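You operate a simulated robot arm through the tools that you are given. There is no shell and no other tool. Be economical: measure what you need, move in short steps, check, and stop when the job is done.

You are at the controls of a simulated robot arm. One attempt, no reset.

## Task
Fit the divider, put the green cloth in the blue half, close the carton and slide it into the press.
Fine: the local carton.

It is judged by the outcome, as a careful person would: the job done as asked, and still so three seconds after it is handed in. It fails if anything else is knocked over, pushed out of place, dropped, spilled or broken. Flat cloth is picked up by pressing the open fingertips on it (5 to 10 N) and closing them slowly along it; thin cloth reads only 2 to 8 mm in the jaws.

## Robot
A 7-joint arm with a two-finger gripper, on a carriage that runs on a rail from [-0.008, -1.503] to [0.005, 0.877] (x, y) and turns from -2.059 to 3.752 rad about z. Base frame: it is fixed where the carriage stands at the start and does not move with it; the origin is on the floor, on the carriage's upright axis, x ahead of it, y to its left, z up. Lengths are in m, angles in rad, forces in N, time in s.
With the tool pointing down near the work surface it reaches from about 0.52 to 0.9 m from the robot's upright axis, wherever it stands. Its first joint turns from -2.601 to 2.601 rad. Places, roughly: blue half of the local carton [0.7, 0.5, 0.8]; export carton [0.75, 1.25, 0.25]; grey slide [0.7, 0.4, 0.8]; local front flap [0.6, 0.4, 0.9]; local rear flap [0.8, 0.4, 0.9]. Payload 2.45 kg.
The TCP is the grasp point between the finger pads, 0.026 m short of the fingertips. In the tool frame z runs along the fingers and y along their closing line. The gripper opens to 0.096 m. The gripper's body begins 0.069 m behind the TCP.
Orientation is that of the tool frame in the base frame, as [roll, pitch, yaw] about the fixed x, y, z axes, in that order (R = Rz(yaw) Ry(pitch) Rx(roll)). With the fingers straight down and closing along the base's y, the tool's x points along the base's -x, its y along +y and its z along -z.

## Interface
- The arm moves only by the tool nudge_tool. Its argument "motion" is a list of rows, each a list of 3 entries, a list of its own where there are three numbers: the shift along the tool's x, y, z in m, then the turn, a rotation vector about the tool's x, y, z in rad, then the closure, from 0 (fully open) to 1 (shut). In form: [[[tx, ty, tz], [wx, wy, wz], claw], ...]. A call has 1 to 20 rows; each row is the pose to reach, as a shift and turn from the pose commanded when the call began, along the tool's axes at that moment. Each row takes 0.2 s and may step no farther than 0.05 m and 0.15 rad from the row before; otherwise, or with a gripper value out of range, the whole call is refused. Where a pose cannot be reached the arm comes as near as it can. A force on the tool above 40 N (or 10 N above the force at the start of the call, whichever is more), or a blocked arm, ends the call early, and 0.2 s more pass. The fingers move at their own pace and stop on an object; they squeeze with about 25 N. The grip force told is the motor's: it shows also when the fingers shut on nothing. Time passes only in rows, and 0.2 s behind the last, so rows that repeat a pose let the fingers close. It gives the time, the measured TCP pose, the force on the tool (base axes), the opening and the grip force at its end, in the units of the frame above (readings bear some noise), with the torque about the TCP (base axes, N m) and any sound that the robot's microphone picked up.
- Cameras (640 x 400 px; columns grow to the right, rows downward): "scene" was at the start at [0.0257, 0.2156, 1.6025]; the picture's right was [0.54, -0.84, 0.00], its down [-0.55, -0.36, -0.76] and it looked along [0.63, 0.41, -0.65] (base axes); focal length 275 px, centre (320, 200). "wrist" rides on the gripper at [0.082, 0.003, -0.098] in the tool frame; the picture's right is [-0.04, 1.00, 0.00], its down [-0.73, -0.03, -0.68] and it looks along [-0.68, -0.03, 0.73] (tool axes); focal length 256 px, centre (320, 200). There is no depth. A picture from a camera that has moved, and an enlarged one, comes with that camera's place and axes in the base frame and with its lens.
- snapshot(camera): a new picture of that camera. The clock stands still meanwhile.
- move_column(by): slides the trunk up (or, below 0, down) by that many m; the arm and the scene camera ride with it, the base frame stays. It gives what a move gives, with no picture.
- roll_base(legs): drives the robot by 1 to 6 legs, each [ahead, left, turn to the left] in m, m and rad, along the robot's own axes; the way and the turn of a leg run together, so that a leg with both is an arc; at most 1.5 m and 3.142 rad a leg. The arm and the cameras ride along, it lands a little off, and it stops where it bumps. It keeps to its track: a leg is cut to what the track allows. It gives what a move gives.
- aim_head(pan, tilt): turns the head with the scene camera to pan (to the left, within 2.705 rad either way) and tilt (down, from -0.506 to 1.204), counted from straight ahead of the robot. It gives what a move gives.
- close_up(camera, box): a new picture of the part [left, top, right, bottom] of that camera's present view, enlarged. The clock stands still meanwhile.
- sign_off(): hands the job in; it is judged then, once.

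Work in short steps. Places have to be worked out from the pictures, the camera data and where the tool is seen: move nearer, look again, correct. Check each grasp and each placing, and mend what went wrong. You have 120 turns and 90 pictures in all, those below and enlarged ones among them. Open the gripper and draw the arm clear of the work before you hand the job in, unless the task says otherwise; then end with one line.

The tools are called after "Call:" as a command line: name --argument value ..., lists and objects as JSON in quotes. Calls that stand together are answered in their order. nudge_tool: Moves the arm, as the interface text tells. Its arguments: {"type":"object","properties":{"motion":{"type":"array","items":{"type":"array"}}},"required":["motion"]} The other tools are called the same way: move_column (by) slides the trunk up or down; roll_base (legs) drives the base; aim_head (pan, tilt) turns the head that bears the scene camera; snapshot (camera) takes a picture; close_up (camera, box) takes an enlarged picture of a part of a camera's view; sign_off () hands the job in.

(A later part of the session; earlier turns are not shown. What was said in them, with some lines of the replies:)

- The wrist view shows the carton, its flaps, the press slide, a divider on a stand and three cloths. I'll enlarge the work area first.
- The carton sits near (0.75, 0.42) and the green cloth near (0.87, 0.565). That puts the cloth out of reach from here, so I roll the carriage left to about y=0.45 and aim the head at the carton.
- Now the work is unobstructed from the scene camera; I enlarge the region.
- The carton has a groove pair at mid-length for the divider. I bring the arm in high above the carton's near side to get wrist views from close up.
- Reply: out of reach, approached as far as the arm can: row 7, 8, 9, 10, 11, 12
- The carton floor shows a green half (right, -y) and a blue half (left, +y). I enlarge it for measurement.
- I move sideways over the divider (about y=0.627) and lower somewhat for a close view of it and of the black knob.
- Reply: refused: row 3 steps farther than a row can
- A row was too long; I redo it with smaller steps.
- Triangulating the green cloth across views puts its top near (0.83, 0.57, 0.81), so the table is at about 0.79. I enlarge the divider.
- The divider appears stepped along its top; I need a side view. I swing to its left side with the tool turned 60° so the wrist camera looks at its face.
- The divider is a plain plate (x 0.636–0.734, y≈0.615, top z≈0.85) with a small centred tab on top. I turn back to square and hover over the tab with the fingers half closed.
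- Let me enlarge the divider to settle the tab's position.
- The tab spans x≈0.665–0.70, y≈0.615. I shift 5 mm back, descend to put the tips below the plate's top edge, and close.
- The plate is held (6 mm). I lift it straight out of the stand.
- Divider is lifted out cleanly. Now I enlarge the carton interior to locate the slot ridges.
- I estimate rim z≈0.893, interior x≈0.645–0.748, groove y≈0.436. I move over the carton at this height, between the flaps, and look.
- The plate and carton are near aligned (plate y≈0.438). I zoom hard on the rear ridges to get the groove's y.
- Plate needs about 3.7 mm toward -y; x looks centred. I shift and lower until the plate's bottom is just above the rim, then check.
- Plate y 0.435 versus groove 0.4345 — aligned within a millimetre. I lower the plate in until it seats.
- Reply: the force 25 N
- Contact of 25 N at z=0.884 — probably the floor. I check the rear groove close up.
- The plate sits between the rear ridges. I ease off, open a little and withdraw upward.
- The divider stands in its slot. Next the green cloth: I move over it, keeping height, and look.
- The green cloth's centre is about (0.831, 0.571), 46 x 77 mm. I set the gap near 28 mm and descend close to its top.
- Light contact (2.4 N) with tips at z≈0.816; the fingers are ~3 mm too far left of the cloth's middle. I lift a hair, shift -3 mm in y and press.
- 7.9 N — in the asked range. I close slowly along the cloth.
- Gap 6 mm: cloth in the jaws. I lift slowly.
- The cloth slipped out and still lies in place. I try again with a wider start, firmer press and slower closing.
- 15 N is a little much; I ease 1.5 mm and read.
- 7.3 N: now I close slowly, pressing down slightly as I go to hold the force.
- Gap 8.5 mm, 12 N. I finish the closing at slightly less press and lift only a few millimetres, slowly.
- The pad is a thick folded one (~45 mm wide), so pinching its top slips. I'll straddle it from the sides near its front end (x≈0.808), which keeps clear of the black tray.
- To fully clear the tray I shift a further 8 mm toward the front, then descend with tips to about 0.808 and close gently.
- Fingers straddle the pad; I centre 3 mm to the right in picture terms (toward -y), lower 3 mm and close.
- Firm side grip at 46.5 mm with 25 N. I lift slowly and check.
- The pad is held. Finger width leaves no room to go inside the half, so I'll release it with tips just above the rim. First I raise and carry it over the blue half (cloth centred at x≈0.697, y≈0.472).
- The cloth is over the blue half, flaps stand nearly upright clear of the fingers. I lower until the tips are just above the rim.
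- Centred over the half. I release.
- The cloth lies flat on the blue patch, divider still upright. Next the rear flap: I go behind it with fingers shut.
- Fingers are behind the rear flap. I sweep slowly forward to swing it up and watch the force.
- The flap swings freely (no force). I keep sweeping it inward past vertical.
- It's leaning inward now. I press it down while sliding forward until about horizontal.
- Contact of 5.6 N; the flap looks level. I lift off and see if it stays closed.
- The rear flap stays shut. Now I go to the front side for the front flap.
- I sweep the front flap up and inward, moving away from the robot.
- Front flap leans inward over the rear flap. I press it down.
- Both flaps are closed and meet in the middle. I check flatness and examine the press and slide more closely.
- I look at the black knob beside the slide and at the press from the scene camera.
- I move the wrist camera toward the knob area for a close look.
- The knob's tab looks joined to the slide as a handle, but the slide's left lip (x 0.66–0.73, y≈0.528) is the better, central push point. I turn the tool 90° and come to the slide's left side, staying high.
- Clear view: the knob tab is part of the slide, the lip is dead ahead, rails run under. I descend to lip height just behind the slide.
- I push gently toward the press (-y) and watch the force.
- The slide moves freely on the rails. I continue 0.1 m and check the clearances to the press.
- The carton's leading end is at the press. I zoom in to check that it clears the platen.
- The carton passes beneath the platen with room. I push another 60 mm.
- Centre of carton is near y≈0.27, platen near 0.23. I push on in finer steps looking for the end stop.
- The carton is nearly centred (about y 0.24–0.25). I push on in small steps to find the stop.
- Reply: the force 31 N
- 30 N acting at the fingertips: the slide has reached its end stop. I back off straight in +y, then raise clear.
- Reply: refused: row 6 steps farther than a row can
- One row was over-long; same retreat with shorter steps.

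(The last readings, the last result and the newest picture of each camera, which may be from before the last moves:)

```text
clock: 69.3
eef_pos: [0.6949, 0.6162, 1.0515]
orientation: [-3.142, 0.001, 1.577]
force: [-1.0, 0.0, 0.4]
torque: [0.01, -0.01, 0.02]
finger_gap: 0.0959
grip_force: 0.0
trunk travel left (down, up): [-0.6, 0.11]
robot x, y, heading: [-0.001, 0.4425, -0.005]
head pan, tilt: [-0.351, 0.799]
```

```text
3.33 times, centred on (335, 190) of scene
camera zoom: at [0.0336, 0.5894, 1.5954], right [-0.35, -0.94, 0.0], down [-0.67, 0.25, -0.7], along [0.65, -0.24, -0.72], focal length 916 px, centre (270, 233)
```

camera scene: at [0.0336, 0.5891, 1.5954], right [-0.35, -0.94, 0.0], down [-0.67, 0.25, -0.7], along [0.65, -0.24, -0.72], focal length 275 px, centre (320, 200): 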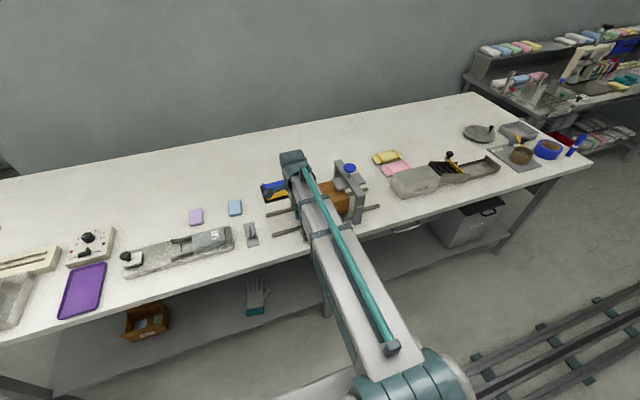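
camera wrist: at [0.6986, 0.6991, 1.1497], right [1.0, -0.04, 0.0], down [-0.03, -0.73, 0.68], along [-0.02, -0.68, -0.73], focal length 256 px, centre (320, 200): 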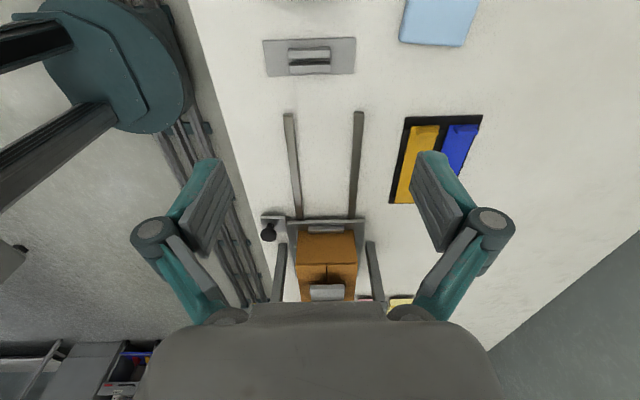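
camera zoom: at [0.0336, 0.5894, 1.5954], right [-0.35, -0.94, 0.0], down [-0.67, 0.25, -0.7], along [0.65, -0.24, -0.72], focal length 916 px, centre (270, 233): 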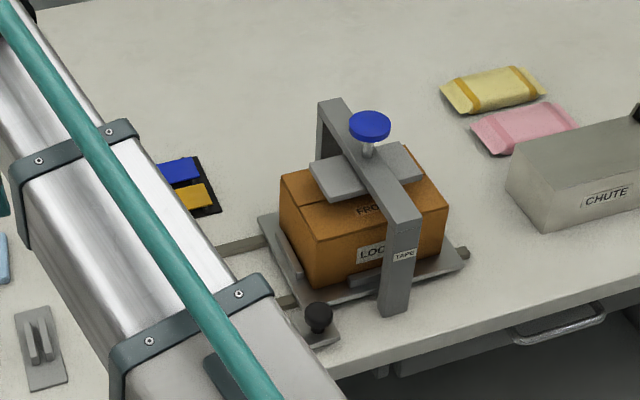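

The carton sits centred under the press platen with the flaps down. One last zoom to confirm the flaps are fully closed.

Call:
close_up --camera "scene" --box '[320, 155, 370, 220]'

Call:
close_up --camera "wrist" --box '[240, 200, 410, 310]'

```text
6.15 times, centred on (345, 188) of scene
camera zoom: at [0.0336, 0.5894, 1.5954], right [-0.35, -0.94, 0.0], down [-0.67, 0.25, -0.7], along [0.65, -0.24, -0.72], focal length 1690 px, centre (166, 277)
```

zoom: 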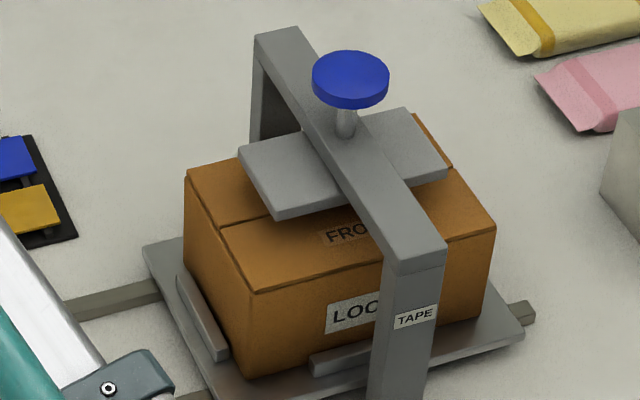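

```text
3.64 times, centred on (325, 255) of wrist
camera zoom: at [0.6986, 0.6991, 1.1497], right [1.0, -0.04, 0.0], down [-0.03, -0.73, 0.68], along [-0.02, -0.68, -0.73], focal length 931 px, centre (302, 0)
```

zoom: 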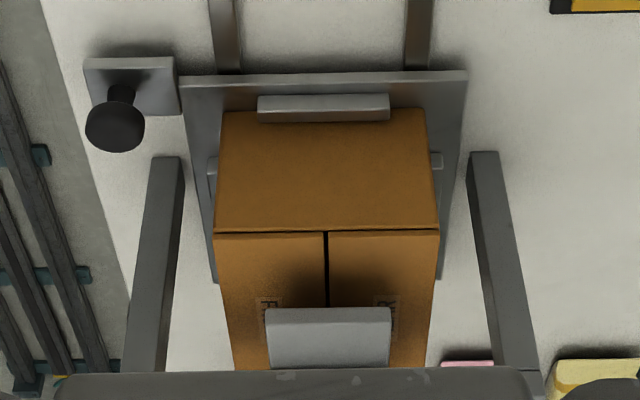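

The carton is shut, square on the slide and under the press. The gripper is open and clear, so I hand in.

Call:
sign_off

```text
The job is handed in.
```

The divider is fitted, the green cloth is in the blue half, and the local carton is closed and slid to its end stop under the press. I left the press platen and knob untouched.
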